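You operate a simulated robot arm through the tools that you are given. There is no shell and no other tool. Be economical: measure what you need, move in short steps, check, and stop when the job is done.

You are at the controls of a simulated robot arm. One attempt, no reset.

JOB
Press the cord reset button two times. Open the strays drawer, fetch the blue box set from the inside of the strays drawer and set it in the large red tote and shut the drawer again. Stack the carton that says "D-47" from the top of the ball table on top of the carton labelled "F-63". Take the green box set on the open end of the barrier platform and put it away on the top of the scan table. Shut the picking table drawer. Press the lane two stop button two times. Pull the blue bench drawer open. The order is free.

Only the result counts: the job must be done as asked and must still hold three seconds after the hand-in. Knocking over, shifting, dropping, spilling or breaking anything else fails it.

ROBOT AND FRAMES
A 6-joint arm with a fingered hand on a trunk, on a base that drives. Base frame: it is fixed to the floor where the robot stands at the start and does not move with it; the origin is under the middle of the robot, x ahead of it, y to its left, z up. Readings come in cm, rad, newtons and seconds.
With the tool pointing down near the work surface it reaches from about 10 to 58 cm from the robot's upright axis, wherever it stands. Its first joint turns from -2.897 to 2.897 rad. Places, roughly: blue bench drawer [-220, 900, 70]; blue box set [150, -50, 50]; carton [125, -200, 75]; cord reset button [40, 0, 110]; green box set [-225, 325, 50]; lane two stop button [-650, 330, 130]; large red tote [75, -150, 100]; picking table drawer [-570, 230, 80]; strays drawer [160, -50, 40]; top of the scan table (44x24 cm) [0, 904, 62]. Payload 4 kg.
The TCP is the grasp point between the finger pads, 2.6 cm short of the fingertips. In the tool frame z runs along the fingers and y along their closing line. The gripper opens to 14.8 cm. The gripper's body begins 7.3 cm behind the TCP. The gripper is a hand of 3 fingers: y runs from the thumb to the fingers, the wrist lies at [0, 0, -23.9] in the tool frame.
Orientation is told as [roll, pitch, yaw] about the base's x, y, z axes, in that order, counted from this pose: with the fingers straight down and closing along the base's y, the tool's x points along the base's -x, its y along +y and its z along -z.

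CONTROLS
- The arm moves only by the tool apply_moves. Its argument "targets" is a list of rows, each an object (a shift or turn left out is 0) with "delta_pos": the shift along the tool's x, y, z in cm, a list of three; "rot": the turn, a rotation vector about the tool's x, y, z in rad, a list of three. In form: [{"delta_pos": [tx, ty, tz], "rot": [rx, ry, rz]}, ...]. A call has 1 to 10 rows; each row is the pose to reach, as a shift and turn from the pose commanded when the call began, along the tool's axes at that moment. A row lasts 0.2 s, in which the tool goes at most 5 cm and 0.15 rad; a call with a longer step from one row to the next is refused whole. A pose out of reach is approached as far as the arm can. The call stops where the force on the tool passes 40 N (or 10 N more than at its start, if that is more) or the arm is blocked; 0.2 s more then pass. In this call time passes only in rows, and 0.2 s behind the last. It gives the time, the measured TCP pose, the force on the tool (base axes), the opening and the grip force at its end, in the units of the frame above (readings bear some noise), with the torque about the TCP (base axes, N m) and any sound that the robot's microphone picked up, and new pictures: "views" is both (left out), scene, wrist or none.
- Cameras (640 x 400 px; columns grow to the right, rows downward): "scene" is now at [5.13, 16.68, 149.58]; the picture's right is [-0.50, -0.87, 0.00], its down [-0.49, 0.28, -0.82] and it looks along [0.71, -0.41, -0.57] (base axes); focal length 265 px, centre (320, 200). "wrist" rides on the gripper at [6.8, -3.9, -9] in the tool frame; the picture's right is [0.50, 0.87, 0.00], its down [-0.65, 0.38, -0.65] and it looks along [-0.57, 0.33, 0.76] (tool axes); focal length 222 px, centre (320, 200). There is no depth. A picture from a camera that has moved, and an enlarged one, comes with that camera's place and axes in the base frame and with its lens.
- move_column(by): slides the trunk up (or, below 0, down) by that many cm; the arm and the scene camera ride with it, the base frame stays. It gives what a move gives, with no picture.
- base_move(legs): drives the robot by 1 to 6 legs, each [ahead, left, turn to the left] in cm, cm and rad, along the robot's own axes; the way and the turn of a leg run together, so that a leg with both is an arc; at most 150 cm and 3.142 rad a leg. The arm and the cameras ride along, it lands a little off, and it stops where it bumps. It gives what a move gives, and a new picture of the scene camera.
- curl_fingers(finger1, finger2, thumb_bend): sets how far each is bent, from 0 (flat) to 1 (curled in); at 0.3 the hand is open as for a grip, at 0.7 the pads meet at the TCP. One left out holds its place. A second passes; each finger stops where it meets its share of the squeeze, and holds until it gets a number again. It is the only way to open and close the hand. It gives what a move gives, with no picture; readings hold the bend of each and the force on the fingers (four entries, about 0 where the hand has none), thumb and palm.
- aim_head(pan, tilt): turns the head with the scene camera to pan (to the left, within 2.094 rad either way) and tilt (down, from -0.506 to 1.204), counted from straight ahead of the robot. It gives what a move gives, and a new picture of the scene camera.
- inspect(camera, box): a new picture of the part [left, top, right, bottom] of that camera's present view, enlarged. No time passes.
- hand_in(): hands the job in; it is judged then, once.

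Go step by step. Nothing tells you exact positions but the pictures and the camera data: compare them with the known pose of the tool, close in by small moves and look again before you grip or let go. The budget is 186 turns and 260 pictures, counting those below and the enlarged ones. Unless the task says otherwise, let go and move clear before handing in.

The tools are called after "Request:" as a command line: name --argument value ..., lists and objects as JSON in quotes. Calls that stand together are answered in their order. apply_moves: Moves the arm, as the interface text tells. Its arguments: {"type":"object","properties":{"targets":{"type":"array","items":{"type":"object","properties":{"delta_pos":{"type":"array","items":{"type":"number"}},"rot":{"type":"array","items":{"type":"number"}}}}},"views":{"type":"string","enum":["both","scene","wrist","none"]}},"required":["targets"]} The other tools are called the same way: move_column (by) slides the trunk up or down; curl_fingers (finger1, finger2, thumb_bend) moves the fingers one by one; base_move (legs) drives the base; aim_head (pan, tilt) turns the head that bears the scene camera; inspect (camera, box) takes an enlarged picture of a part of a camera's view; hand_in () hands the job in.

At the start:

```text
time: 0.0
tcp_pos: [32.72, -11.03, 129.51]
ee_rot: [0.0, 0.0, -0.001]
contact_force: [-0.1, -0.4, -0.8]
torque: [0.0, 0.01, -0.02]
gripper_width: 14.81
gripper_force: 0.0
shape: jaw
bend: [0.3, 0.3, 0.3]
finger forces: [0.0, 0.0, 0.0, 0.0, 0.0, 0.0]
trunk travel left (down, up): [-22.5, 9.2]
robot x, y, heading: [0.02, -0.14, 0.002]
head pan, tilt: [-0.522, 0.606]
```

scene: 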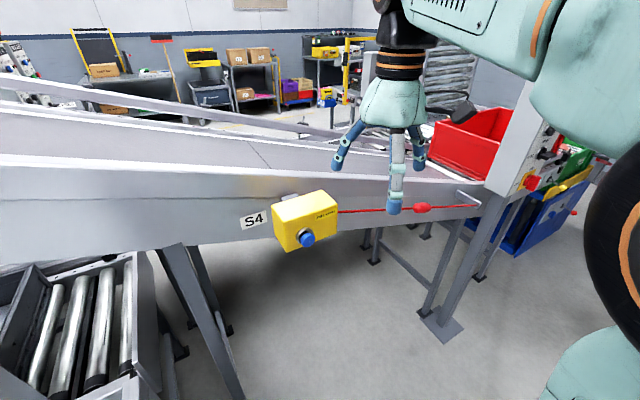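
wrist: 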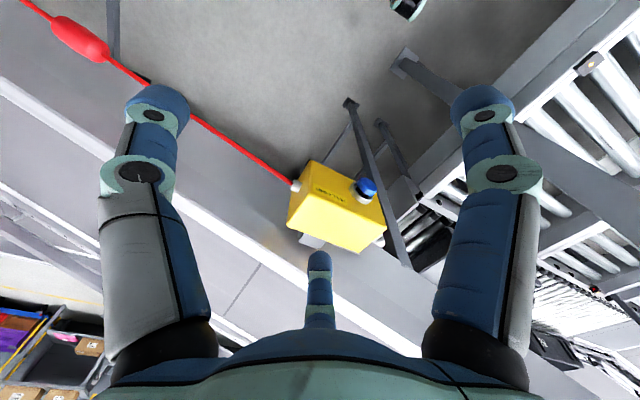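

The cord reset is the blue button on the yellow box. Triangulating from both cameras puts it near [39, 0, 114]. I'll look closer and survey the surroundings first.

Request:
inspect --camera "scene" --box '[230, 170, 390, 270]'

Request:
inspect --camera "scene" --box '[0, 0, 380, 130]'

Request:
inspect --camera "scene" --box '[400, 60, 640, 270]'

```text
4.00 times, centred on (310, 220) of scene
camera zoom: at [5.13, 16.68, 149.58], right [-0.5, -0.87, 0.0], down [-0.49, 0.28, -0.82], along [0.71, -0.41, -0.57], focal length 1058 px, centre (360, 120)
```

zoom: 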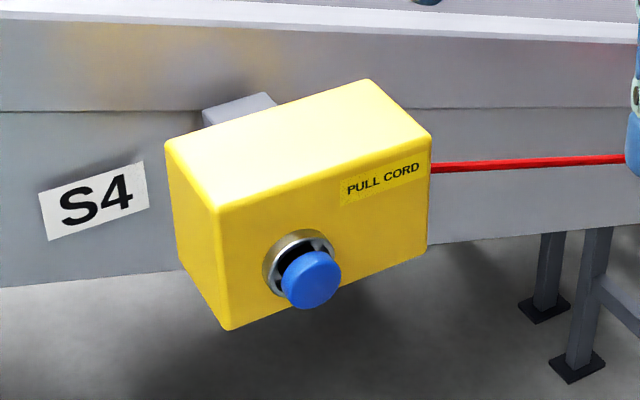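

```text
1.68 times, centred on (190, 65) of scene
camera zoom: at [5.13, 16.68, 149.58], right [-0.5, -0.87, 0.0], down [-0.49, 0.28, -0.82], along [0.71, -0.41, -0.57], focal length 446 px, centre (539, 427)
```

zoom: 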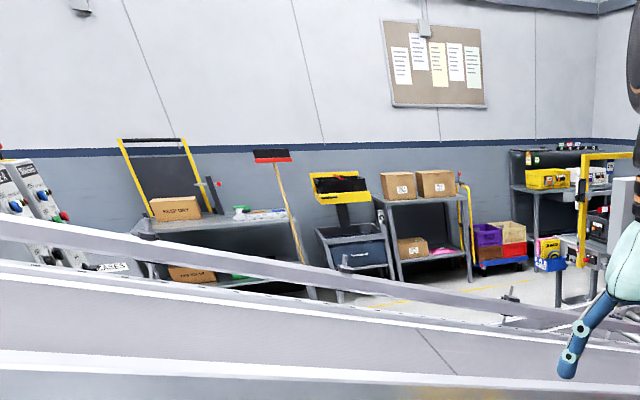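

```text
1.90 times, centred on (520, 165) of scene
camera zoom: at [5.13, 16.68, 149.58], right [-0.5, -0.87, 0.0], down [-0.49, 0.28, -0.82], along [0.71, -0.41, -0.57], focal length 504 px, centre (-61, 267)
```

zoom: 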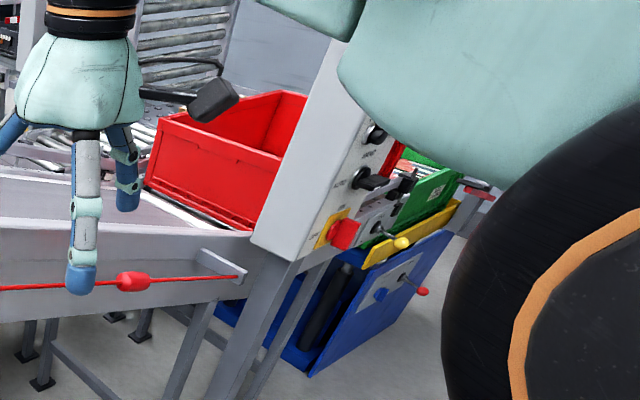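

The button cap faces -x, with its front at about x = 39. I'll close the fingers, tilt the tool forward and bring the tips in front of it.

Request:
curl_fingers --finger1 0.7 --finger2 0.7 --thumb_bend 0.7

Request:
apply_moves --targets '[{"delta_pos": [1, 2, 1], "rot": [0, -0.13, 0]}, {"delta_pos": [1.7, 5, 3], "rot": [0, -0.26, 0]}, {"delta_pos": [1.7, 8, 6], "rot": [0, -0.4, 0]}, {"delta_pos": [1.7, 10, 9], "rot": [0, -0.53, 0]}, {"delta_pos": [1.7, 11, 11], "rot": [0, -0.67, 0]}, {"delta_pos": [1.7, 11, 13.5], "rot": [0, -0.8, 0]}]'

```text
time: 1.0
tcp_pos: [32.82, -10.96, 129.48]
ee_rot: [0.001, 0.0, -0.001]
contact_force: [-0.2, -0.3, -0.1]
torque: [-0.02, 0.01, -0.01]
gripper_width: 0.03
gripper_force: 0.1
shape: fingers
bend: [0.69, 0.69, 0.7]
finger forces: [0.0, 0.1, 0.0, 0.1, 0.1, 0.1]
trunk travel left (down, up): [-22.5, 9.2]
robot x, y, heading: [0.05, 0.38, -0.002]
head pan, tilt: [-0.522, 0.606]
```

```text
time: 2.4
tcp_pos: [30.96, -0.01, 115.95]
ee_rot: [0.001, -0.802, 0.001]
contact_force: [-0.4, -0.8, 0.4]
torque: [0.0, 0.0, 0.01]
gripper_width: 0.02
gripper_force: 0.1
shape: fingers
bend: [0.69, 0.69, 0.7]
finger forces: [0.1, 0.0, 0.0, 0.1, 0.0, 0.0]
trunk travel left (down, up): [-22.5, 9.2]
robot x, y, heading: [0.12, -0.13, 0.001]
head pan, tilt: [-0.522, 0.606]
camera scene: at [5.09, 16.69, 149.58], right [-0.5, -0.87, 0.0], down [-0.49, 0.28, -0.82], along [0.71, -0.41, -0.57], focal length 265 px, centre (320, 200)
camera wrist: at [19.7, -3.89, 117.44], right [-0.35, 0.87, -0.36], down [-0.01, 0.38, 0.93], along [0.94, 0.33, -0.12], focal length 222 px, centre (320, 200)
```

scene: 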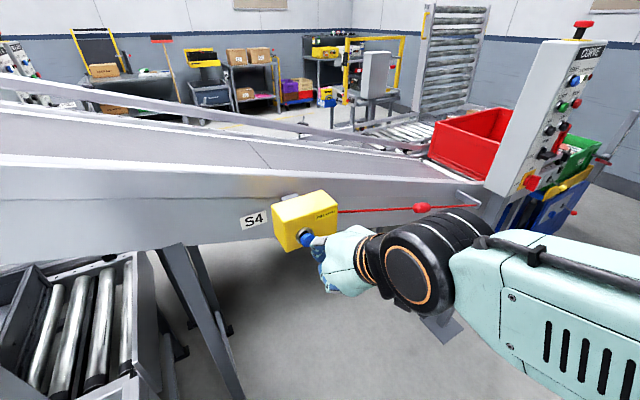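
wrist: 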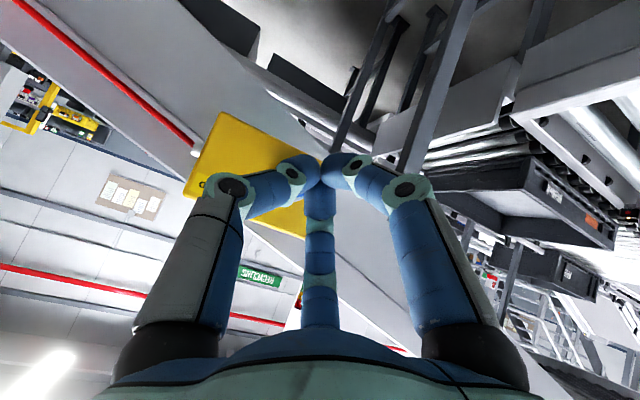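

The fingertips are just in front of the button. I'll zoom in to check the alignment.

Request:
inspect --camera "scene" --box '[260, 190, 372, 300]'

Request:
inspect --camera "wrist" --box '[180, 80, 440, 240]'

```text
3.64 times, centred on (316, 245) of scene
camera zoom: at [5.09, 16.69, 149.58], right [-0.5, -0.87, 0.0], down [-0.49, 0.28, -0.82], along [0.71, -0.41, -0.57], focal length 962 px, centre (334, 36)
```

zoom: 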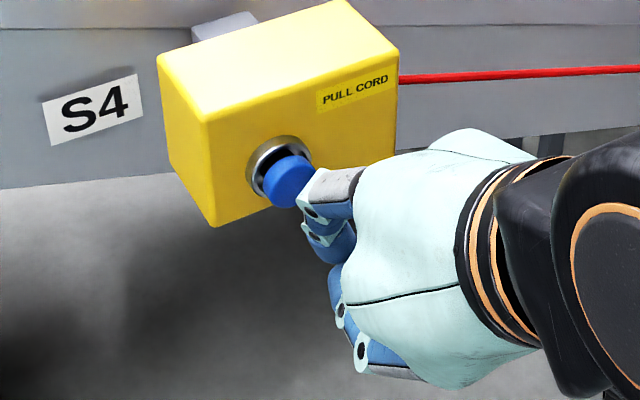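

```text
2.46 times, centred on (310, 160) of wrist
camera zoom: at [19.7, -3.89, 117.44], right [-0.35, 0.87, -0.36], down [-0.01, 0.38, 0.93], along [0.94, 0.33, -0.12], focal length 547 px, centre (345, 298)
```

zoom: 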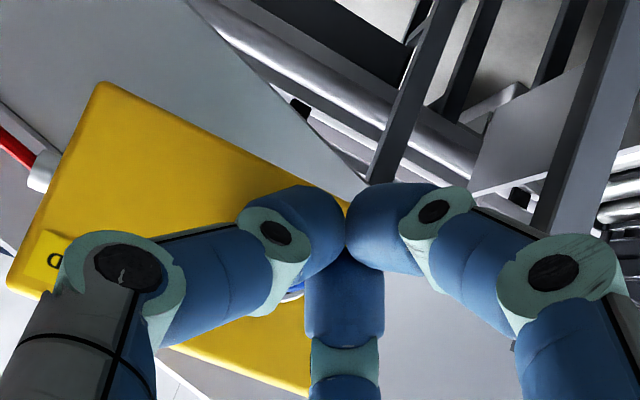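

The curled knuckles lead the fingertips at this tilt. I'll tilt further so the tips come first.

Request:
apply_moves --targets '[{"delta_pos": [0, 0, 0], "rot": [0, -0.13, 0]}, {"delta_pos": [0, 0, 0.5], "rot": [0, -0.26, 0]}, {"delta_pos": [0.1, 0, 1], "rot": [0, -0.4, 0]}, {"delta_pos": [0.24, 0, 1.6], "rot": [0, -0.5, 0]}]'

Request:
inspect --camera "scene" --box '[260, 190, 372, 300]'

```text
time: 3.4
tcp_pos: [38.24, -0.19, 121.85]
ee_rot: [0.0, -1.301, 0.002]
contact_force: [-0.2, 0.0, 0.3]
torque: [0.0, -0.01, -0.01]
gripper_width: 0.03
gripper_force: 0.1
shape: fingers
bend: [0.69, 0.69, 0.7]
finger forces: [0.0, 0.1, 0.0, 0.0, 0.0, 0.1]
out of reach, approached as far as the arm can: row 1, 2, 3, 4
trunk travel left (down, up): [-22.5, 9.2]
robot x, y, heading: [0.34, -0.42, 0.002]
head pan, tilt: [-0.522, 0.606]
camera scene: at [5.24, 16.68, 149.58], right [-0.5, -0.87, 0.0], down [-0.49, 0.28, -0.82], along [0.71, -0.41, -0.57], focal length 265 px, centre (320, 200)
camera wrist: at [27.59, -3.98, 117.9], right [-0.13, 0.87, -0.48], down [-0.45, 0.38, 0.81], along [0.88, 0.33, 0.34], focal length 222 px, centre (320, 200)
```

scene: 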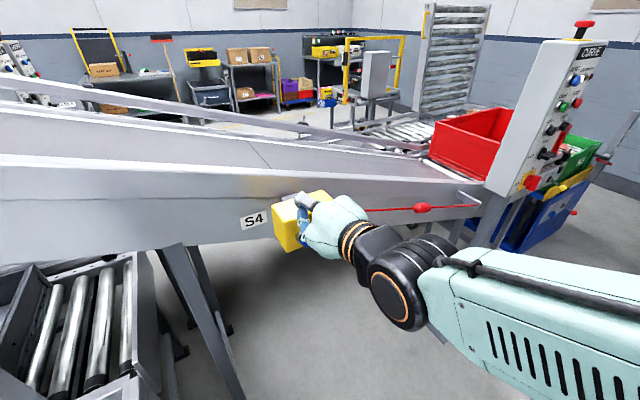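
wrist: 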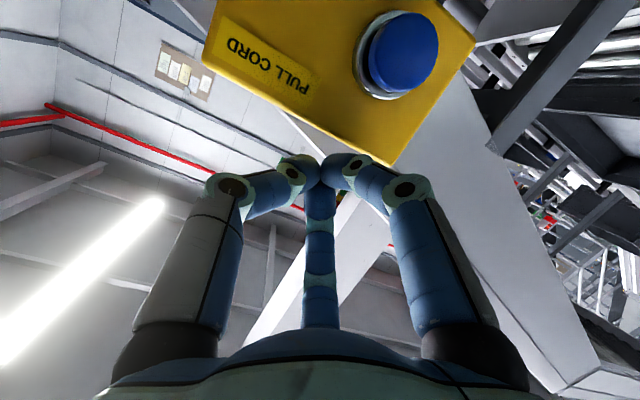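

```text
3.64 times, centred on (316, 245) of scene
camera zoom: at [5.24, 16.68, 149.58], right [-0.5, -0.87, 0.0], down [-0.49, 0.28, -0.82], along [0.71, -0.41, -0.57], focal length 962 px, centre (334, 36)
```

zoom: 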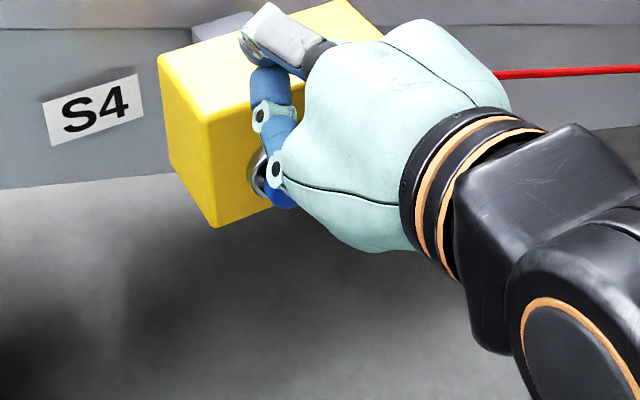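

That pose was out of reach, and the hand sits just above the box. I'll back the base off 16 cm to gain room and then line up.

Request:
base_move --legs '[[-16, 0, 0]]'

Request:
apply_moves --targets '[{"delta_pos": [0, 0, 0.1]}]'

```text
time: 4.8
tcp_pos: [22.16, -0.24, 121.88]
ee_rot: [0.0, -1.299, -0.003]
contact_force: [-0.3, -0.6, 0.0]
torque: [-0.01, 0.0, 0.03]
gripper_width: 0.02
gripper_force: 0.0
shape: fingers
bend: [0.69, 0.69, 0.7]
finger forces: [0.1, 0.1, 0.0, 0.1, 0.0, 0.1]
trunk travel left (down, up): [-22.5, 9.2]
robot x, y, heading: [-16.27, -0.04, -0.005]
head pan, tilt: [-0.522, 0.606]
camera scene: at [-10.84, 16.69, 149.59], right [-0.5, -0.87, 0.0], down [-0.49, 0.28, -0.82], along [0.71, -0.41, -0.57], focal length 265 px, centre (320, 200)
```

scene: 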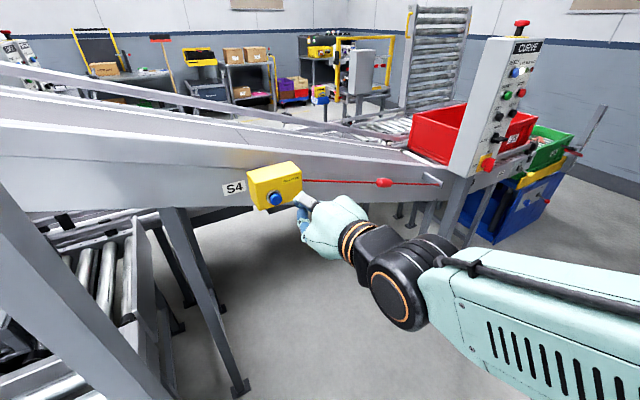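

```text
time: 5.2
tcp_pos: [22.26, -0.19, 121.84]
ee_rot: [-0.001, -1.297, -0.002]
contact_force: [0.3, 0.6, 0.1]
torque: [0.03, 0.0, -0.02]
gripper_width: 0.01
gripper_force: 0.1
shape: fingers
bend: [0.69, 0.69, 0.7]
finger forces: [0.1, 0.0, 0.1, 0.1, 0.0, 0.1]
trunk travel left (down, up): [-22.5, 9.2]
robot x, y, heading: [-15.7, -0.01, -0.004]
head pan, tilt: [-0.522, 0.606]
camera scene: at [-10.73, 16.69, 149.58], right [-0.5, -0.87, 0.0], down [-0.49, 0.28, -0.82], along [0.71, -0.41, -0.57], focal length 265 px, centre (320, 200)
camera wrist: at [11.68, -4.03, 117.88], right [-0.13, 0.87, -0.48], down [-0.45, 0.38, 0.81], along [0.88, 0.33, 0.34], focal length 222 px, centre (320, 200)
```

scene: 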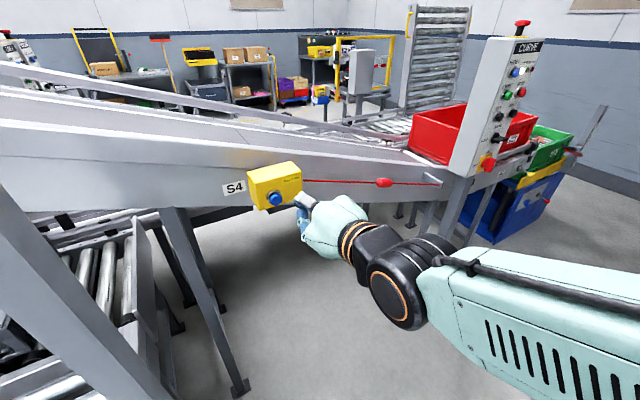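
wrist: 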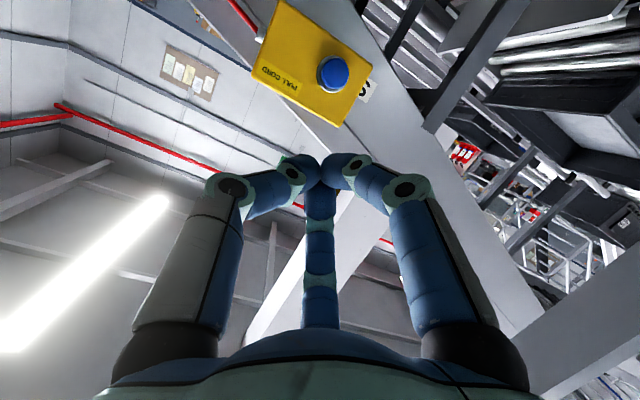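

The button position checks out. I'll lower to button height and go forward to a short standoff.

Request:
apply_moves --targets '[{"delta_pos": [3.5, 0.1, 1], "rot": [0, 0, 0]}, {"delta_pos": [6.9, 0.2, 1.9], "rot": [0, 0, 0]}, {"delta_pos": [5.9, 0.2, 5.8], "rot": [0, 0, 0]}, {"delta_pos": [4.9, 0.2, 9.5], "rot": [0, 0, 0]}, {"delta_pos": [4.13, 0.2, 12], "rot": [0, 0, 0]}]'

Request:
inspect --camera "scene" --box '[220, 140, 364, 230]'

```text
time: 6.4
tcp_pos: [32.85, 0.08, 114.66]
ee_rot: [0.0, -1.298, -0.001]
contact_force: [0.6, -0.4, 0.8]
torque: [0.02, -0.03, 0.01]
gripper_width: 0.0
gripper_force: 0.0
shape: fingers
bend: [0.69, 0.69, 0.7]
finger forces: [0.0, 0.1, 0.0, 0.0, 0.0, 0.1]
out of reach, approached as far as the arm can: row 1, 2, 3
trunk travel left (down, up): [-22.5, 9.2]
robot x, y, heading: [-16.01, 0.08, -0.005]
head pan, tilt: [-0.522, 0.606]
camera scene: at [-10.67, 16.69, 149.58], right [-0.5, -0.87, 0.0], down [-0.49, 0.28, -0.82], along [0.71, -0.41, -0.57], focal length 265 px, centre (320, 200)
camera wrist: at [22.22, -3.82, 110.73], right [-0.13, 0.87, -0.48], down [-0.45, 0.38, 0.81], along [0.88, 0.33, 0.34], focal length 222 px, centre (320, 200)
```

scene: 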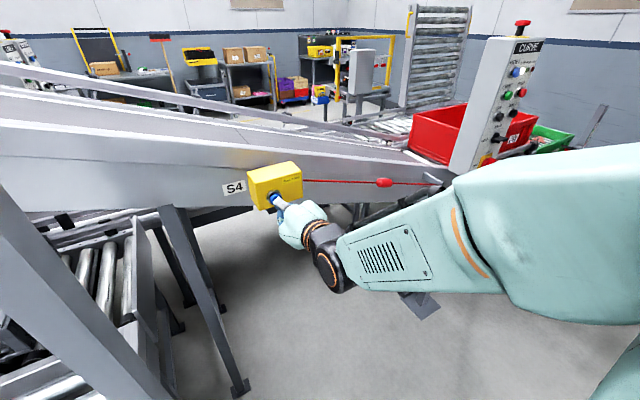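
wrist: 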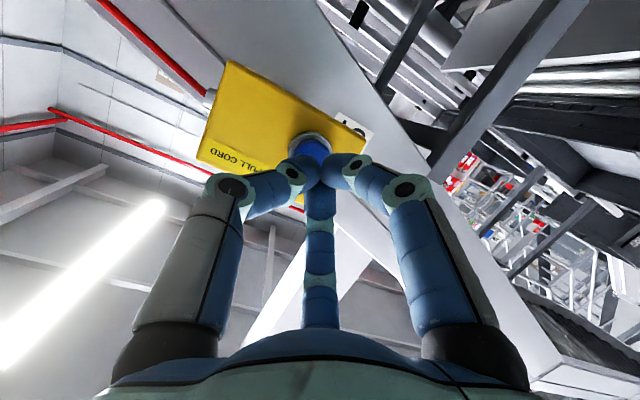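

```text
4.44 times, centred on (292, 185) of scene
camera zoom: at [-10.67, 16.69, 149.58], right [-0.5, -0.87, 0.0], down [-0.49, 0.28, -0.82], along [0.71, -0.41, -0.57], focal length 1176 px, centre (444, 267)
```

zoom: 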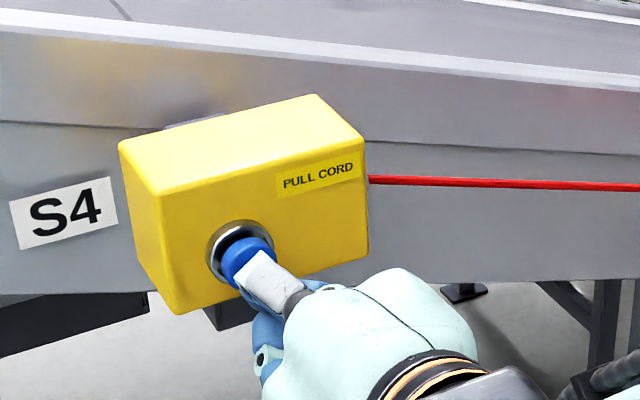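

The tips are lined up. I'll push forward in 1 cm steps and watch for force and a click.

Request:
apply_moves --targets '[{"delta_pos": [-0.27, 0, 0.96]}, {"delta_pos": [-0.54, 0, 1.93]}, {"delta_pos": [-0.8, 0, 2.9]}, {"delta_pos": [-0.94, 0, 3.37]}, {"delta_pos": [-1.07, 0, 3.86]}, {"delta_pos": [-1.2, 0, 4.34]}, {"delta_pos": [-1.34, 0, 4.8]}, {"delta_pos": [-1.48, 0, 5.3]}]'

```text
time: 8.2
tcp_pos: [37.1, -0.27, 114.56]
ee_rot: [0.003, -1.293, -0.009]
contact_force: [-25.6, -2.1, -2.2]
torque: [0.06, -0.36, 0.07]
gripper_width: 0.03
gripper_force: 15.6
shape: fingers
bend: [0.68, 0.72, 0.72]
finger forces: [0.1, 14.1, 0.0, 0.1, 17.6, 0.1]
trunk travel left (down, up): [-22.5, 9.2]
robot x, y, heading: [-16.26, 0.02, -0.001]
head pan, tilt: [-0.522, 0.606]
heard: click
stopped in row 8: the force on the tool passed its limit at 42 N (the readings are from after the stop); the commanded pose is now the measured one
camera scene: at [-11.73, 16.64, 149.62], right [-0.5, -0.87, 0.0], down [-0.49, 0.28, -0.83], along [0.72, -0.41, -0.56], focal length 265 px, centre (320, 200)
camera wrist: at [26.46, -4.05, 110.66], right [-0.13, 0.87, -0.48], down [-0.45, 0.38, 0.81], along [0.88, 0.32, 0.34], focal length 222 px, centre (320, 200)
```

scene: 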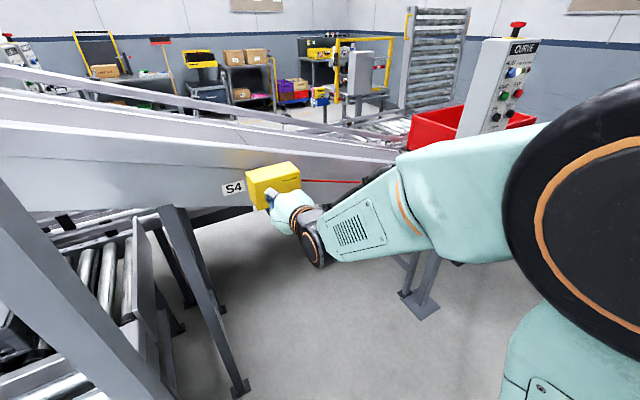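
wrist: 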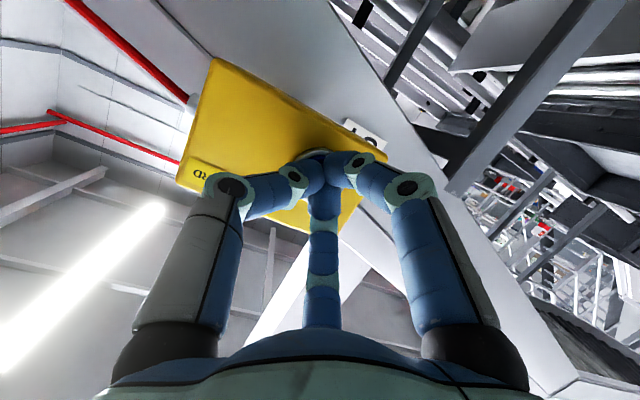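

I heard one click. I'll release fully and then press a second time.

Request:
apply_moves --targets '[{"delta_pos": [0.4, 0, -1.5]}, {"delta_pos": [0.8, 0, -3]}, {"delta_pos": [1.07, 0, -3.86]}]' --views "none"

Request:
apply_moves --targets '[{"delta_pos": [-0.27, 0.2, 0.96]}, {"delta_pos": [-0.54, 0.2, 1.93]}, {"delta_pos": [-0.67, 0.2, 2.4]}, {"delta_pos": [-0.8, 0.2, 2.9]}, {"delta_pos": [-0.94, 0.2, 3.37]}, {"delta_pos": [-1.07, 0.2, 3.86]}, {"delta_pos": [-1.2, 0.2, 4.34]}, {"delta_pos": [-1.34, 0.2, 4.8]}]' --views "none"

```text
time: 9.1
tcp_pos: [33.96, -0.13, 114.39]
ee_rot: [0.002, -1.295, -0.006]
contact_force: [0.1, 0.2, -0.3]
torque: [0.01, -0.01, -0.01]
gripper_width: 0.05
gripper_force: 0.1
shape: fingers
bend: [0.69, 0.7, 0.7]
finger forces: [0.1, 0.0, 0.0, 0.1, 0.0, 0.1]
trunk travel left (down, up): [-22.5, 9.2]
robot x, y, heading: [-15.53, 0.32, 0.0]
head pan, tilt: [-0.522, 0.606]
```

```text
time: 10.6
tcp_pos: [37.13, -0.24, 114.28]
ee_rot: [0.006, -1.286, -0.012]
contact_force: [-25.4, -2.4, 0.3]
torque: [0.04, -0.56, 0.1]
gripper_width: 0.0
gripper_force: 17.2
shape: fingers
bend: [0.68, 0.72, 0.72]
finger forces: [0.0, 13.9, 0.0, 0.1, 19.9, 0.1]
trunk travel left (down, up): [-22.5, 9.2]
robot x, y, heading: [-15.81, 0.11, 0.0]
head pan, tilt: [-0.522, 0.606]
heard: click
stopped in row 7: the force on the tool passed its limit at 43 N (the readings are from after the stop); the commanded pose is now the measured one
```

That makes two clicks. I'll retreat, bring the hand back to a downward pose and look around.

Request:
apply_moves --targets '[{"delta_pos": [0.8, 0, -3]}, {"delta_pos": [2, 0, -7]}, {"delta_pos": [1, 0, -11], "rot": [0, 0.15, 0]}, {"delta_pos": [0, 0, -14], "rot": [0, 0.3, 0]}, {"delta_pos": [-2, 0, -14], "rot": [0, 0.45, 0]}, {"delta_pos": [-4, 0, -14], "rot": [0, 0.6, 0]}, {"delta_pos": [-6, 0, -14], "rot": [0, 0.75, 0]}, {"delta_pos": [-8, 0, -14], "rot": [0, 0.9, 0]}, {"delta_pos": [-10, 0, -14], "rot": [0, 1.05, 0]}, {"delta_pos": [-12, 0, -14], "rot": [0, 1.2, 0]}]' --views "none"

Request:
curl_fingers --finger1 0.3 --finger2 0.3 --thumb_bend 0.3

Request:
aim_head --pan -0.9 --tilt 0.4

Request:
aim_head --pan 0.2 --tilt 0.4

Request:
aim_head --pan 1.2 --tilt 0.4

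Request:
aim_head --pan 2.09 --tilt 0.4

Request:
aim_head --pan -1.9 --tilt 0.4

```text
time: 12.8
tcp_pos: [28.37, -0.06, 129.44]
ee_rot: [0.001, -0.082, -0.006]
contact_force: [-0.5, 0.8, 0.2]
torque: [0.01, 0.02, 0.01]
gripper_width: 0.03
gripper_force: 0.1
shape: fingers
bend: [0.69, 0.7, 0.7]
finger forces: [0.1, 0.0, 0.1, 0.0, 0.0, 0.0]
out of reach, approached as far as the arm can: row 4
trunk travel left (down, up): [-22.5, 9.2]
robot x, y, heading: [-15.82, -0.15, -0.001]
head pan, tilt: [-0.522, 0.606]
```

```text
time: 13.8
tcp_pos: [28.04, -0.01, 129.55]
ee_rot: [0.001, -0.086, -0.004]
contact_force: [0.2, 0.5, 0.8]
torque: [0.01, 0.02, 0.01]
gripper_width: 12.67
gripper_force: 0.1
shape: fingers
bend: [0.3, 0.3, 0.3]
finger forces: [0.1, 0.0, 0.1, 0.0, 0.1, 0.0]
trunk travel left (down, up): [-22.5, 9.2]
robot x, y, heading: [-15.99, -0.24, -0.003]
head pan, tilt: [-0.522, 0.606]
```

```text
time: 14.6
tcp_pos: [28.04, 0.0, 129.65]
ee_rot: [0.002, -0.086, -0.007]
contact_force: [-0.5, 0.4, 0.4]
torque: [-0.02, 0.01, 0.04]
gripper_width: 12.65
gripper_force: 0.0
shape: fingers
bend: [0.3, 0.3, 0.3]
finger forces: [0.0, 0.0, 0.1, 0.1, 0.1, 0.0]
trunk travel left (down, up): [-22.5, 9.2]
robot x, y, heading: [-16.13, -0.84, -0.004]
head pan, tilt: [-0.901, 0.4]
camera scene: at [-12.73, 13.81, 151.45], right [-0.78, -0.62, 0.0], down [-0.24, 0.31, -0.92], along [0.57, -0.72, -0.39], focal length 265 px, centre (320, 200)
```

scene: 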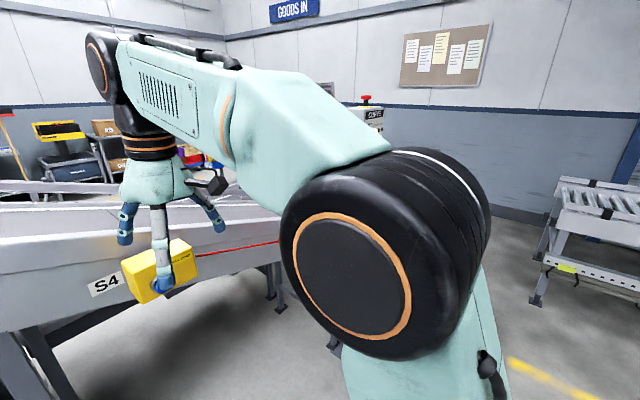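

```text
time: 15.9
tcp_pos: [27.99, 0.08, 129.38]
ee_rot: [0.001, -0.085, -0.006]
contact_force: [-0.7, 0.0, -0.9]
torque: [0.01, 0.01, 0.02]
gripper_width: 12.64
gripper_force: 0.2
shape: fingers
bend: [0.3, 0.3, 0.3]
finger forces: [0.1, 0.0, 0.0, 0.0, 0.1, 0.0]
trunk travel left (down, up): [-22.5, 9.2]
robot x, y, heading: [-16.08, -0.08, -0.007]
head pan, tilt: [0.201, 0.4]
camera scene: at [-9.38, 22.9, 151.45], right [0.2, -0.98, 0.0], down [-0.38, -0.08, -0.92], along [0.9, 0.18, -0.39], focal length 265 px, centre (320, 200)
```

scene: 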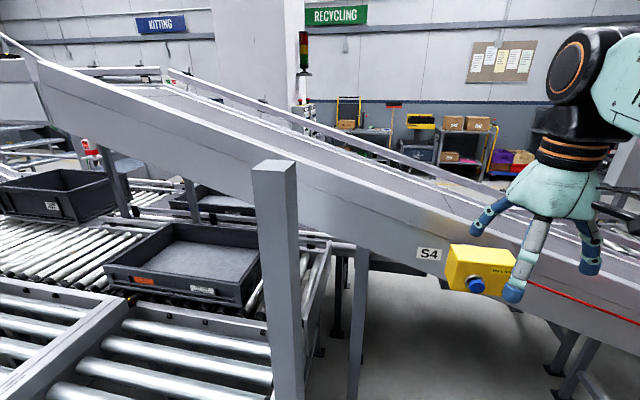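

```text
time: 17.2
tcp_pos: [28.16, 0.01, 129.43]
ee_rot: [0.001, -0.084, -0.005]
contact_force: [0.4, -0.2, 0.5]
torque: [0.03, -0.01, 0.01]
gripper_width: 12.64
gripper_force: 0.1
shape: fingers
bend: [0.3, 0.3, 0.3]
finger forces: [0.0, 0.0, 0.0, 0.0, 0.0, 0.0]
trunk travel left (down, up): [-22.5, 9.2]
robot x, y, heading: [-16.13, -0.06, -0.005]
head pan, tilt: [1.201, 0.4]
camera scene: at [-15.09, 29.71, 151.45], right [0.93, -0.36, 0.0], down [-0.14, -0.36, -0.92], along [0.34, 0.86, -0.39], focal length 265 px, centre (320, 200)
```

scene: 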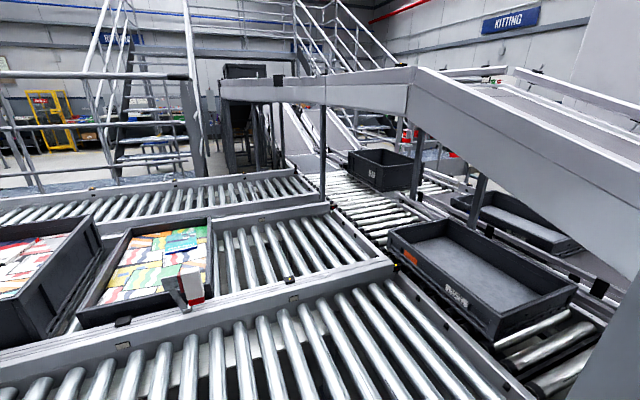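

```text
time: 18.4
tcp_pos: [28.06, -0.0, 129.4]
ee_rot: [0.002, -0.085, -0.005]
contact_force: [0.8, -0.1, 0.1]
torque: [-0.01, 0.0, 0.02]
gripper_width: 12.65
gripper_force: 0.1
shape: fingers
bend: [0.3, 0.3, 0.3]
finger forces: [0.1, 0.0, 0.1, 0.0, 0.1, 0.0]
trunk travel left (down, up): [-22.5, 9.2]
robot x, y, heading: [-16.06, 0.33, -0.005]
head pan, tilt: [2.089, 0.4]
camera scene: at [-23.03, 29.15, 151.45], right [0.87, 0.49, 0.0], down [0.19, -0.34, -0.92], along [-0.45, 0.8, -0.39], focal length 265 px, centre (320, 200)
```

scene: 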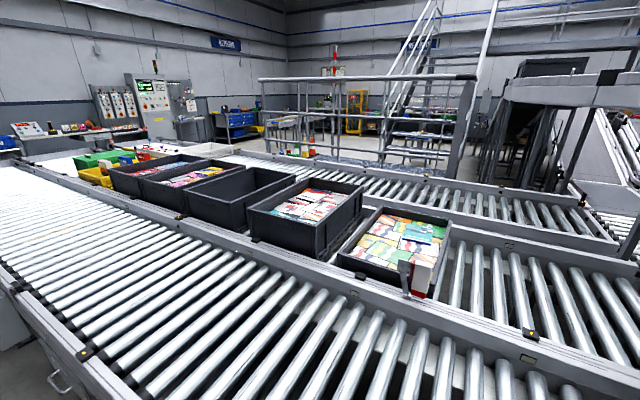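

```text
time: 21.7
tcp_pos: [28.06, -0.03, 129.52]
ee_rot: [0.002, -0.086, -0.005]
contact_force: [0.8, 1.1, -0.1]
torque: [0.01, 0.02, -0.03]
gripper_width: 12.63
gripper_force: 0.1
shape: fingers
bend: [0.3, 0.3, 0.3]
finger forces: [0.0, 0.1, 0.1, 0.0, 0.1, 0.1]
trunk travel left (down, up): [-22.5, 9.2]
robot x, y, heading: [-16.04, -0.14, -0.002]
head pan, tilt: [-1.901, 0.4]
camera scene: at [-21.49, 12.33, 151.45], right [-0.95, 0.33, 0.0], down [0.13, 0.37, -0.92], along [-0.3, -0.87, -0.39], focal length 265 px, centre (320, 200)
```

scene: 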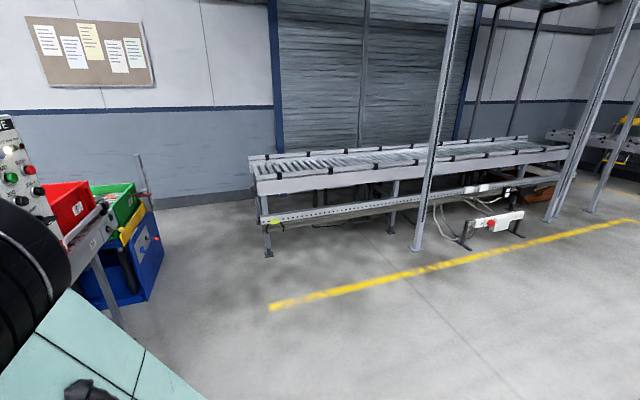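

The strays drawer, tote and ball table are past the low end of the inclined belt, on my right. I'll drive right along the clear floor and look from there.

Request:
base_move --legs '[[0, -150, 0], [0, -40, 0]]'

Request:
aim_head --pan 0.1 --tilt 0.35

Request:
aim_head --pan 0.6 --tilt 0.35

```text
time: 38.5
tcp_pos: [26.94, -188.37, 129.54]
ee_rot: [0.003, -0.085, -0.005]
contact_force: [0.4, 0.3, 0.2]
torque: [-0.04, -0.01, -0.01]
gripper_width: 12.66
gripper_force: 0.0
shape: fingers
bend: [0.3, 0.3, 0.3]
finger forces: [0.2, 0.0, 0.0, 0.1, 0.0, 0.0]
trunk travel left (down, up): [-22.5, 9.2]
robot x, y, heading: [-17.11, -188.37, -0.002]
head pan, tilt: [-1.901, 0.4]
camera scene: at [-22.71, -176.04, 151.45], right [-0.95, 0.33, 0.0], down [0.13, 0.37, -0.92], along [-0.3, -0.87, -0.39], focal length 265 px, centre (320, 200)
```

scene: 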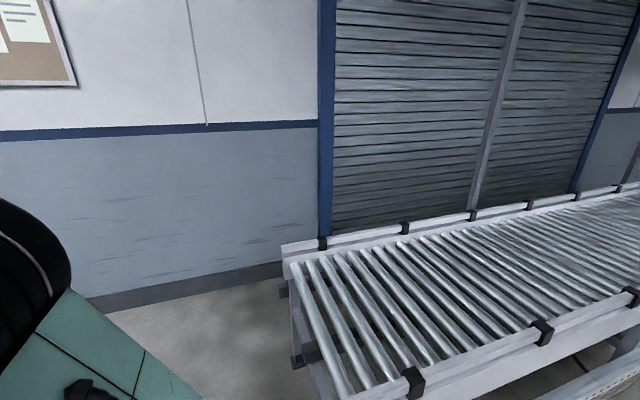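

```text
time: 40.4
tcp_pos: [26.85, -188.26, 129.56]
ee_rot: [0.001, -0.085, -0.006]
contact_force: [-0.6, -0.4, 0.4]
torque: [0.02, 0.0, 0.03]
gripper_width: 12.66
gripper_force: 0.1
shape: fingers
bend: [0.3, 0.3, 0.3]
finger forces: [0.1, 0.1, 0.0, 0.1, 0.0, 0.0]
trunk travel left (down, up): [-22.5, 9.2]
robot x, y, heading: [-16.87, -188.63, -0.004]
head pan, tilt: [0.099, 0.351]
camera scene: at [-10.43, -166.36, 151.9], right [0.1, -1.0, 0.0], down [-0.34, -0.03, -0.94], along [0.93, 0.09, -0.34], focal length 265 px, centre (320, 200)
```

scene: 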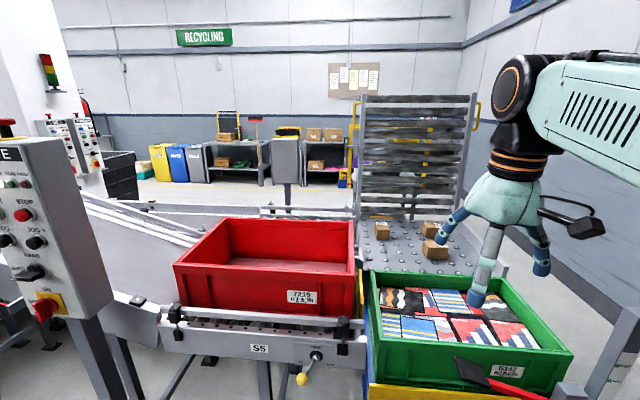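

```text
time: 41.3
tcp_pos: [26.84, -188.26, 129.45]
ee_rot: [0.002, -0.085, -0.005]
contact_force: [0.4, -0.7, 0.1]
torque: [0.0, 0.01, 0.0]
gripper_width: 12.65
gripper_force: 0.0
shape: fingers
bend: [0.3, 0.3, 0.3]
finger forces: [0.1, 0.0, 0.1, 0.0, 0.0, 0.1]
trunk travel left (down, up): [-22.5, 9.2]
robot x, y, heading: [-17.27, -187.98, 0.005]
head pan, tilt: [0.6, 0.351]
camera scene: at [-12.0, -162.02, 151.9], right [0.56, -0.83, 0.0], down [-0.28, -0.19, -0.94], along [0.78, 0.53, -0.34], focal length 265 px, centre (320, 200)
```

scene: 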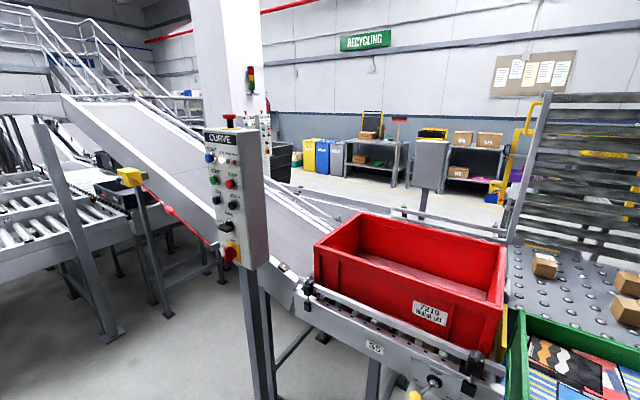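

The red tote sits at the end of the belt, with the ball table and its small cartons behind it. I'll zoom in to read the labels.

Request:
aim_head --pan 0.1 --tilt 0.45

Request:
inspect --camera "scene" --box '[355, 180, 515, 280]'

```text
time: 42.3
tcp_pos: [26.88, -188.32, 129.48]
ee_rot: [0.0, -0.086, -0.006]
contact_force: [-0.4, -0.2, 0.2]
torque: [0.0, 0.03, 0.0]
gripper_width: 12.64
gripper_force: 0.1
shape: fingers
bend: [0.3, 0.3, 0.3]
finger forces: [0.1, 0.0, 0.1, 0.0, 0.1, 0.1]
trunk travel left (down, up): [-22.5, 9.2]
robot x, y, heading: [-16.95, -188.78, -0.0]
head pan, tilt: [0.099, 0.45]
camera scene: at [-10.55, -166.35, 150.98], right [0.1, -1.0, 0.0], down [-0.43, -0.04, -0.9], along [0.9, 0.09, -0.44], focal length 265 px, centre (320, 200)
```

scene: 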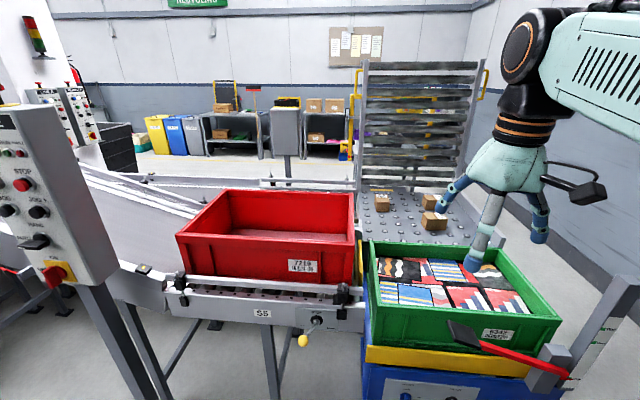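

```text
4.00 times, centred on (435, 230) of scene
camera zoom: at [-10.55, -166.35, 150.98], right [0.1, -1.0, 0.0], down [-0.43, -0.04, -0.9], along [0.9, 0.09, -0.44], focal length 1058 px, centre (-140, 80)
```

zoom: 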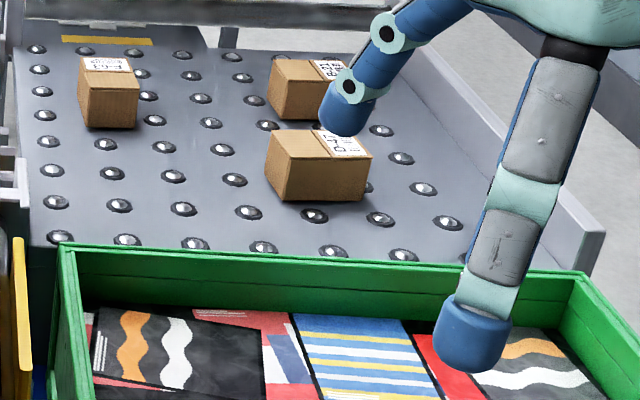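

The green tote cart blocks the front, so I'll go round the right side to reach the ball table from its -y side.

Request:
base_move --legs '[[17, 0, 0], [0, 0, -1.57], [112, 0, 0], [0, 0, 1.57], [125, 0, 0], [0, 0, 1.57]]'

Request:
aim_head --pan 0.0 --tilt 0.65

Request:
aim_head --pan -0.8 --tilt 0.5

```text
time: 66.3
tcp_pos: [124.31, -250.71, 129.43]
ee_rot: [0.001, -0.086, 1.618]
contact_force: [1.1, 0.5, -0.3]
torque: [0.02, 0.02, 0.01]
gripper_width: 12.65
gripper_force: 0.0
shape: fingers
bend: [0.3, 0.3, 0.3]
finger forces: [0.1, 0.0, 0.0, 0.0, 0.0, 0.0]
trunk travel left (down, up): [-22.5, 9.2]
robot x, y, heading: [126.85, -294.86, 1.621]
head pan, tilt: [0.099, 0.45]
camera scene: at [104.34, -289.07, 150.98], right [0.99, 0.15, 0.0], down [0.06, -0.43, -0.9], along [-0.13, 0.89, -0.44], focal length 265 px, centre (320, 200)
```

scene: 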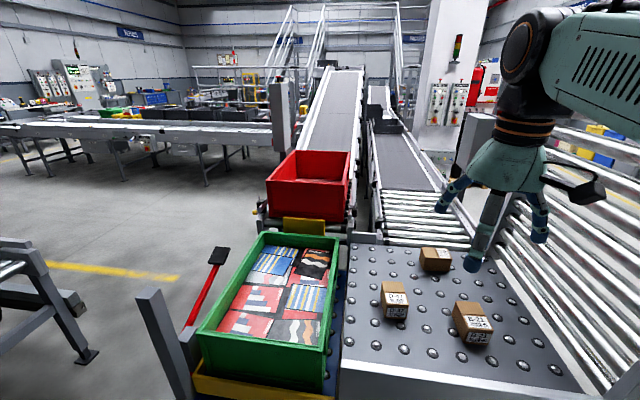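

```text
time: 67.0
tcp_pos: [124.38, -250.78, 129.48]
ee_rot: [0.002, -0.086, 1.618]
contact_force: [0.6, 0.0, 0.1]
torque: [-0.02, 0.0, -0.01]
gripper_width: 12.63
gripper_force: 0.1
shape: fingers
bend: [0.3, 0.3, 0.3]
finger forces: [0.0, 0.1, 0.1, 0.0, 0.0, 0.1]
trunk travel left (down, up): [-22.5, 9.2]
robot x, y, heading: [126.99, -295.04, 1.616]
head pan, tilt: [0.0, 0.649]
camera scene: at [105.27, -289.49, 149.2], right [1.0, 0.05, 0.0], down [0.03, -0.6, -0.8], along [-0.04, 0.8, -0.6], focal length 265 px, centre (320, 200)
```

scene: 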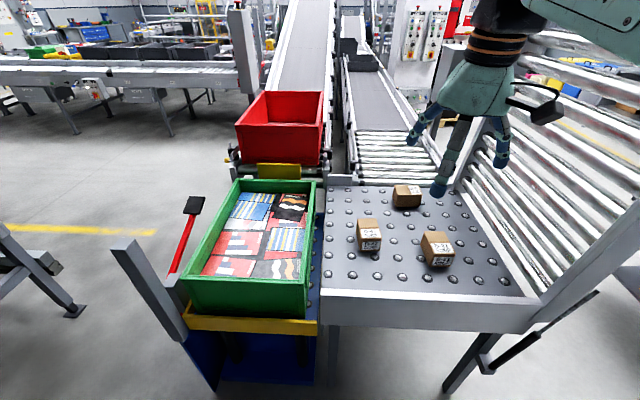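

```text
time: 68.2
tcp_pos: [124.25, -250.69, 129.54]
ee_rot: [0.003, -0.086, 1.619]
contact_force: [-0.5, -0.8, -0.1]
torque: [0.02, 0.0, -0.02]
gripper_width: 12.67
gripper_force: 0.1
shape: fingers
bend: [0.3, 0.3, 0.3]
finger forces: [0.0, 0.0, 0.0, 0.0, 0.0, 0.1]
trunk travel left (down, up): [-22.5, 9.2]
robot x, y, heading: [126.68, -295.0, 1.62]
head pan, tilt: [-0.799, 0.499]
camera scene: at [111.9, -291.5, 150.53], right [0.73, -0.68, 0.0], down [-0.33, -0.35, -0.88], along [0.6, 0.64, -0.48], focal length 265 px, centre (320, 200)
```

scene: 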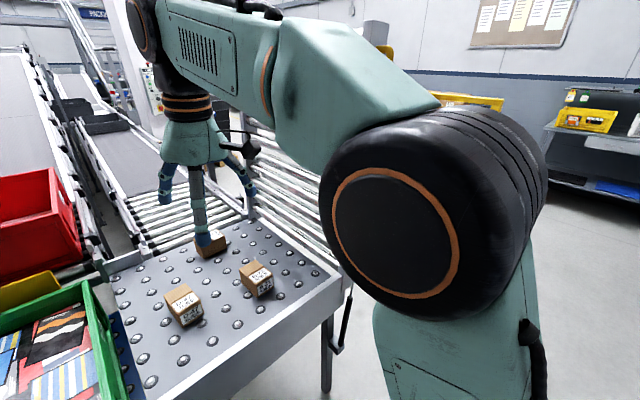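

There is a clear view of three cartons on the ball table. I'll turn the head back and read the labels.

Request:
aim_head --pan -0.3 --tilt 0.75

Request:
inspect --camera "scene" --box '[210, 120, 370, 220]'

```text
time: 69.1
tcp_pos: [124.36, -250.63, 129.57]
ee_rot: [0.002, -0.087, 1.619]
contact_force: [-0.9, 0.8, -0.4]
torque: [0.01, 0.0, 0.01]
gripper_width: 12.67
gripper_force: 0.2
shape: fingers
bend: [0.3, 0.3, 0.3]
finger forces: [0.0, 0.0, 0.0, 0.0, 0.1, 0.0]
trunk travel left (down, up): [-22.5, 9.2]
robot x, y, heading: [126.84, -294.7, 1.617]
head pan, tilt: [-0.3, 0.75]
camera scene: at [107.77, -290.13, 148.34], right [0.97, -0.25, 0.0], down [-0.17, -0.66, -0.73], along [0.18, 0.71, -0.68], focal length 265 px, centre (320, 200)
```

scene: 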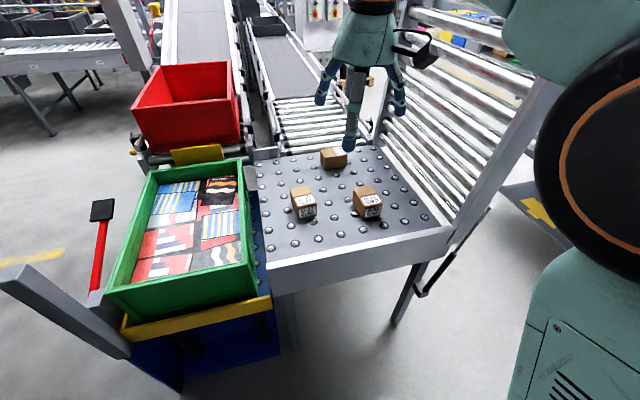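

```text
4.00 times, centred on (290, 170) of scene
camera zoom: at [107.77, -290.13, 148.34], right [0.97, -0.25, 0.0], down [-0.17, -0.66, -0.73], along [0.18, 0.71, -0.68], focal length 1058 px, centre (440, 320)
```

zoom: 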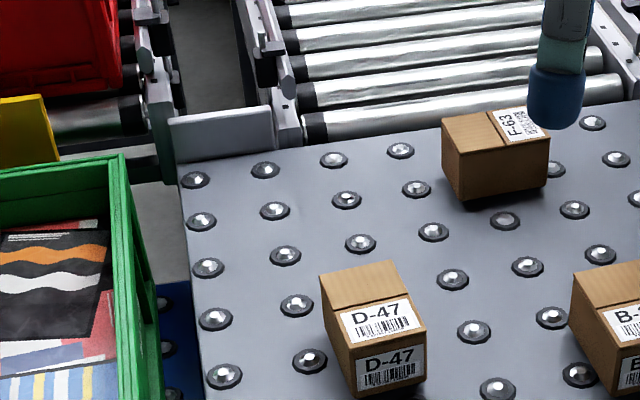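

D-47 is the left carton, at about [120, -214]. F-63 is the rear one, at about [140, -188]. I'll check how close the base can come to the table edge.

Request:
aim_head --pan -0.2 --tilt 1.2

```text
time: 70.0
tcp_pos: [124.3, -250.67, 129.45]
ee_rot: [0.001, -0.087, 1.618]
contact_force: [-0.4, 0.2, 0.9]
torque: [0.0, 0.03, 0.0]
gripper_width: 12.65
gripper_force: 0.0
shape: fingers
bend: [0.3, 0.3, 0.3]
finger forces: [0.1, 0.0, 0.0, 0.1, 0.0, 0.1]
trunk travel left (down, up): [-22.5, 9.2]
robot x, y, heading: [126.51, -294.8, 1.62]
head pan, tilt: [-0.201, 1.201]
camera scene: at [106.55, -292.63, 145.17], right [0.99, -0.15, 0.0], down [-0.14, -0.92, -0.36], along [0.05, 0.36, -0.93], focal length 265 px, centre (320, 200)
```

scene: 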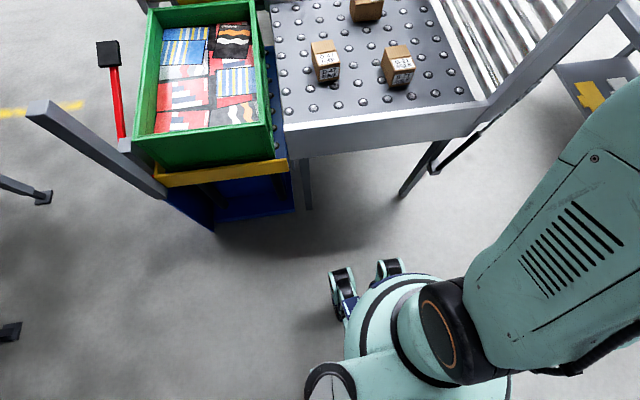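

The base is small, about 15 cm to its front, and its wheels fit under the table. I'll drive in to about y = -261.

Request:
base_move --legs '[[20, -3, -0.05], [14, -2, 0]]'

Request:
aim_head --pan -0.2 --tilt 0.9

Request:
apply_moves --targets '[{"delta_pos": [0, 0, 0.1]}]' --views "wrist"

```text
time: 72.5
tcp_pos: [130.88, -216.49, 129.45]
ee_rot: [0.0, -0.085, 1.568]
contact_force: [-0.3, 1.2, -0.6]
torque: [-0.01, -0.03, 0.01]
gripper_width: 12.65
gripper_force: 0.1
shape: fingers
bend: [0.3, 0.3, 0.3]
finger forces: [0.0, 0.0, 0.0, 0.0, 0.0, 0.0]
trunk travel left (down, up): [-22.5, 9.2]
robot x, y, heading: [131.11, -260.32, 1.572]
head pan, tilt: [-0.201, 1.201]
camera scene: at [111.14, -257.41, 145.17], right [0.98, -0.2, 0.0], down [-0.19, -0.91, -0.36], along [0.07, 0.35, -0.93], focal length 265 px, centre (320, 200)
```

scene: 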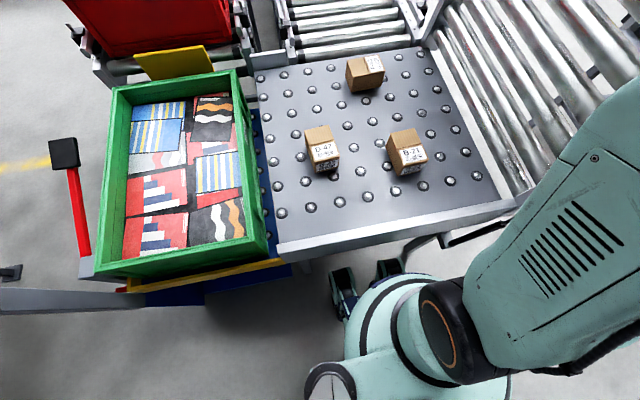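

```text
time: 73.3
tcp_pos: [130.9, -216.58, 129.51]
ee_rot: [-0.001, -0.085, 1.567]
contact_force: [-1.0, -0.4, -0.2]
torque: [-0.01, 0.06, -0.04]
gripper_width: 12.65
gripper_force: 0.1
shape: fingers
bend: [0.3, 0.3, 0.3]
finger forces: [0.0, 0.0, 0.1, 0.0, 0.1, 0.0]
trunk travel left (down, up): [-22.5, 9.2]
robot x, y, heading: [130.94, -260.49, 1.571]
head pan, tilt: [-0.201, 0.901]
camera scene: at [111.52, -255.61, 147.14], right [0.98, -0.2, 0.0], down [-0.16, -0.77, -0.62], along [0.12, 0.61, -0.78], focal length 265 px, centre (320, 200)
```

scene: 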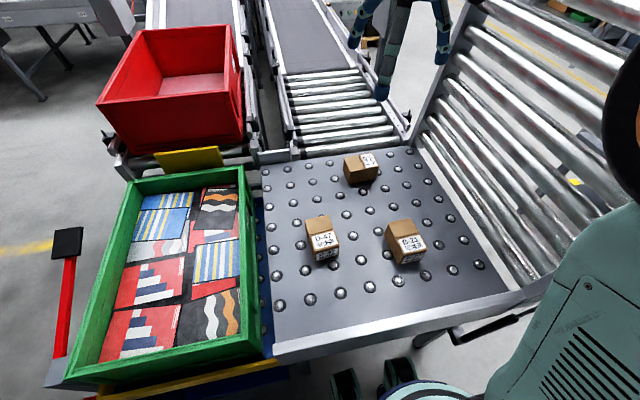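

```text
time: 73.8
tcp_pos: [130.81, -216.48, 129.5]
ee_rot: [0.001, -0.085, 1.567]
contact_force: [0.1, -0.1, -0.6]
torque: [0.01, 0.0, 0.07]
gripper_width: 12.66
gripper_force: 0.1
shape: fingers
bend: [0.3, 0.3, 0.3]
finger forces: [0.0, 0.1, 0.1, 0.1, 0.1, 0.0]
trunk travel left (down, up): [-22.5, 9.2]
robot x, y, heading: [131.24, -260.88, 1.57]
head pan, tilt: [-0.201, 0.901]
camera wrist: at [134.69, -223.94, 137.99], right [-0.87, -0.5, -0.04], down [-0.38, 0.6, 0.71], along [-0.33, 0.63, -0.71], focal length 222 px, centre (320, 200)
```

wrist: 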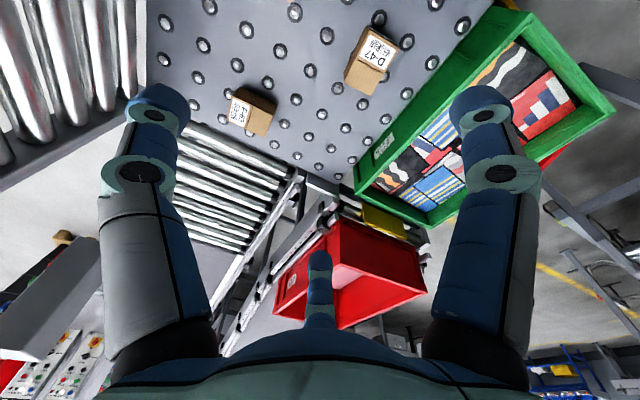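

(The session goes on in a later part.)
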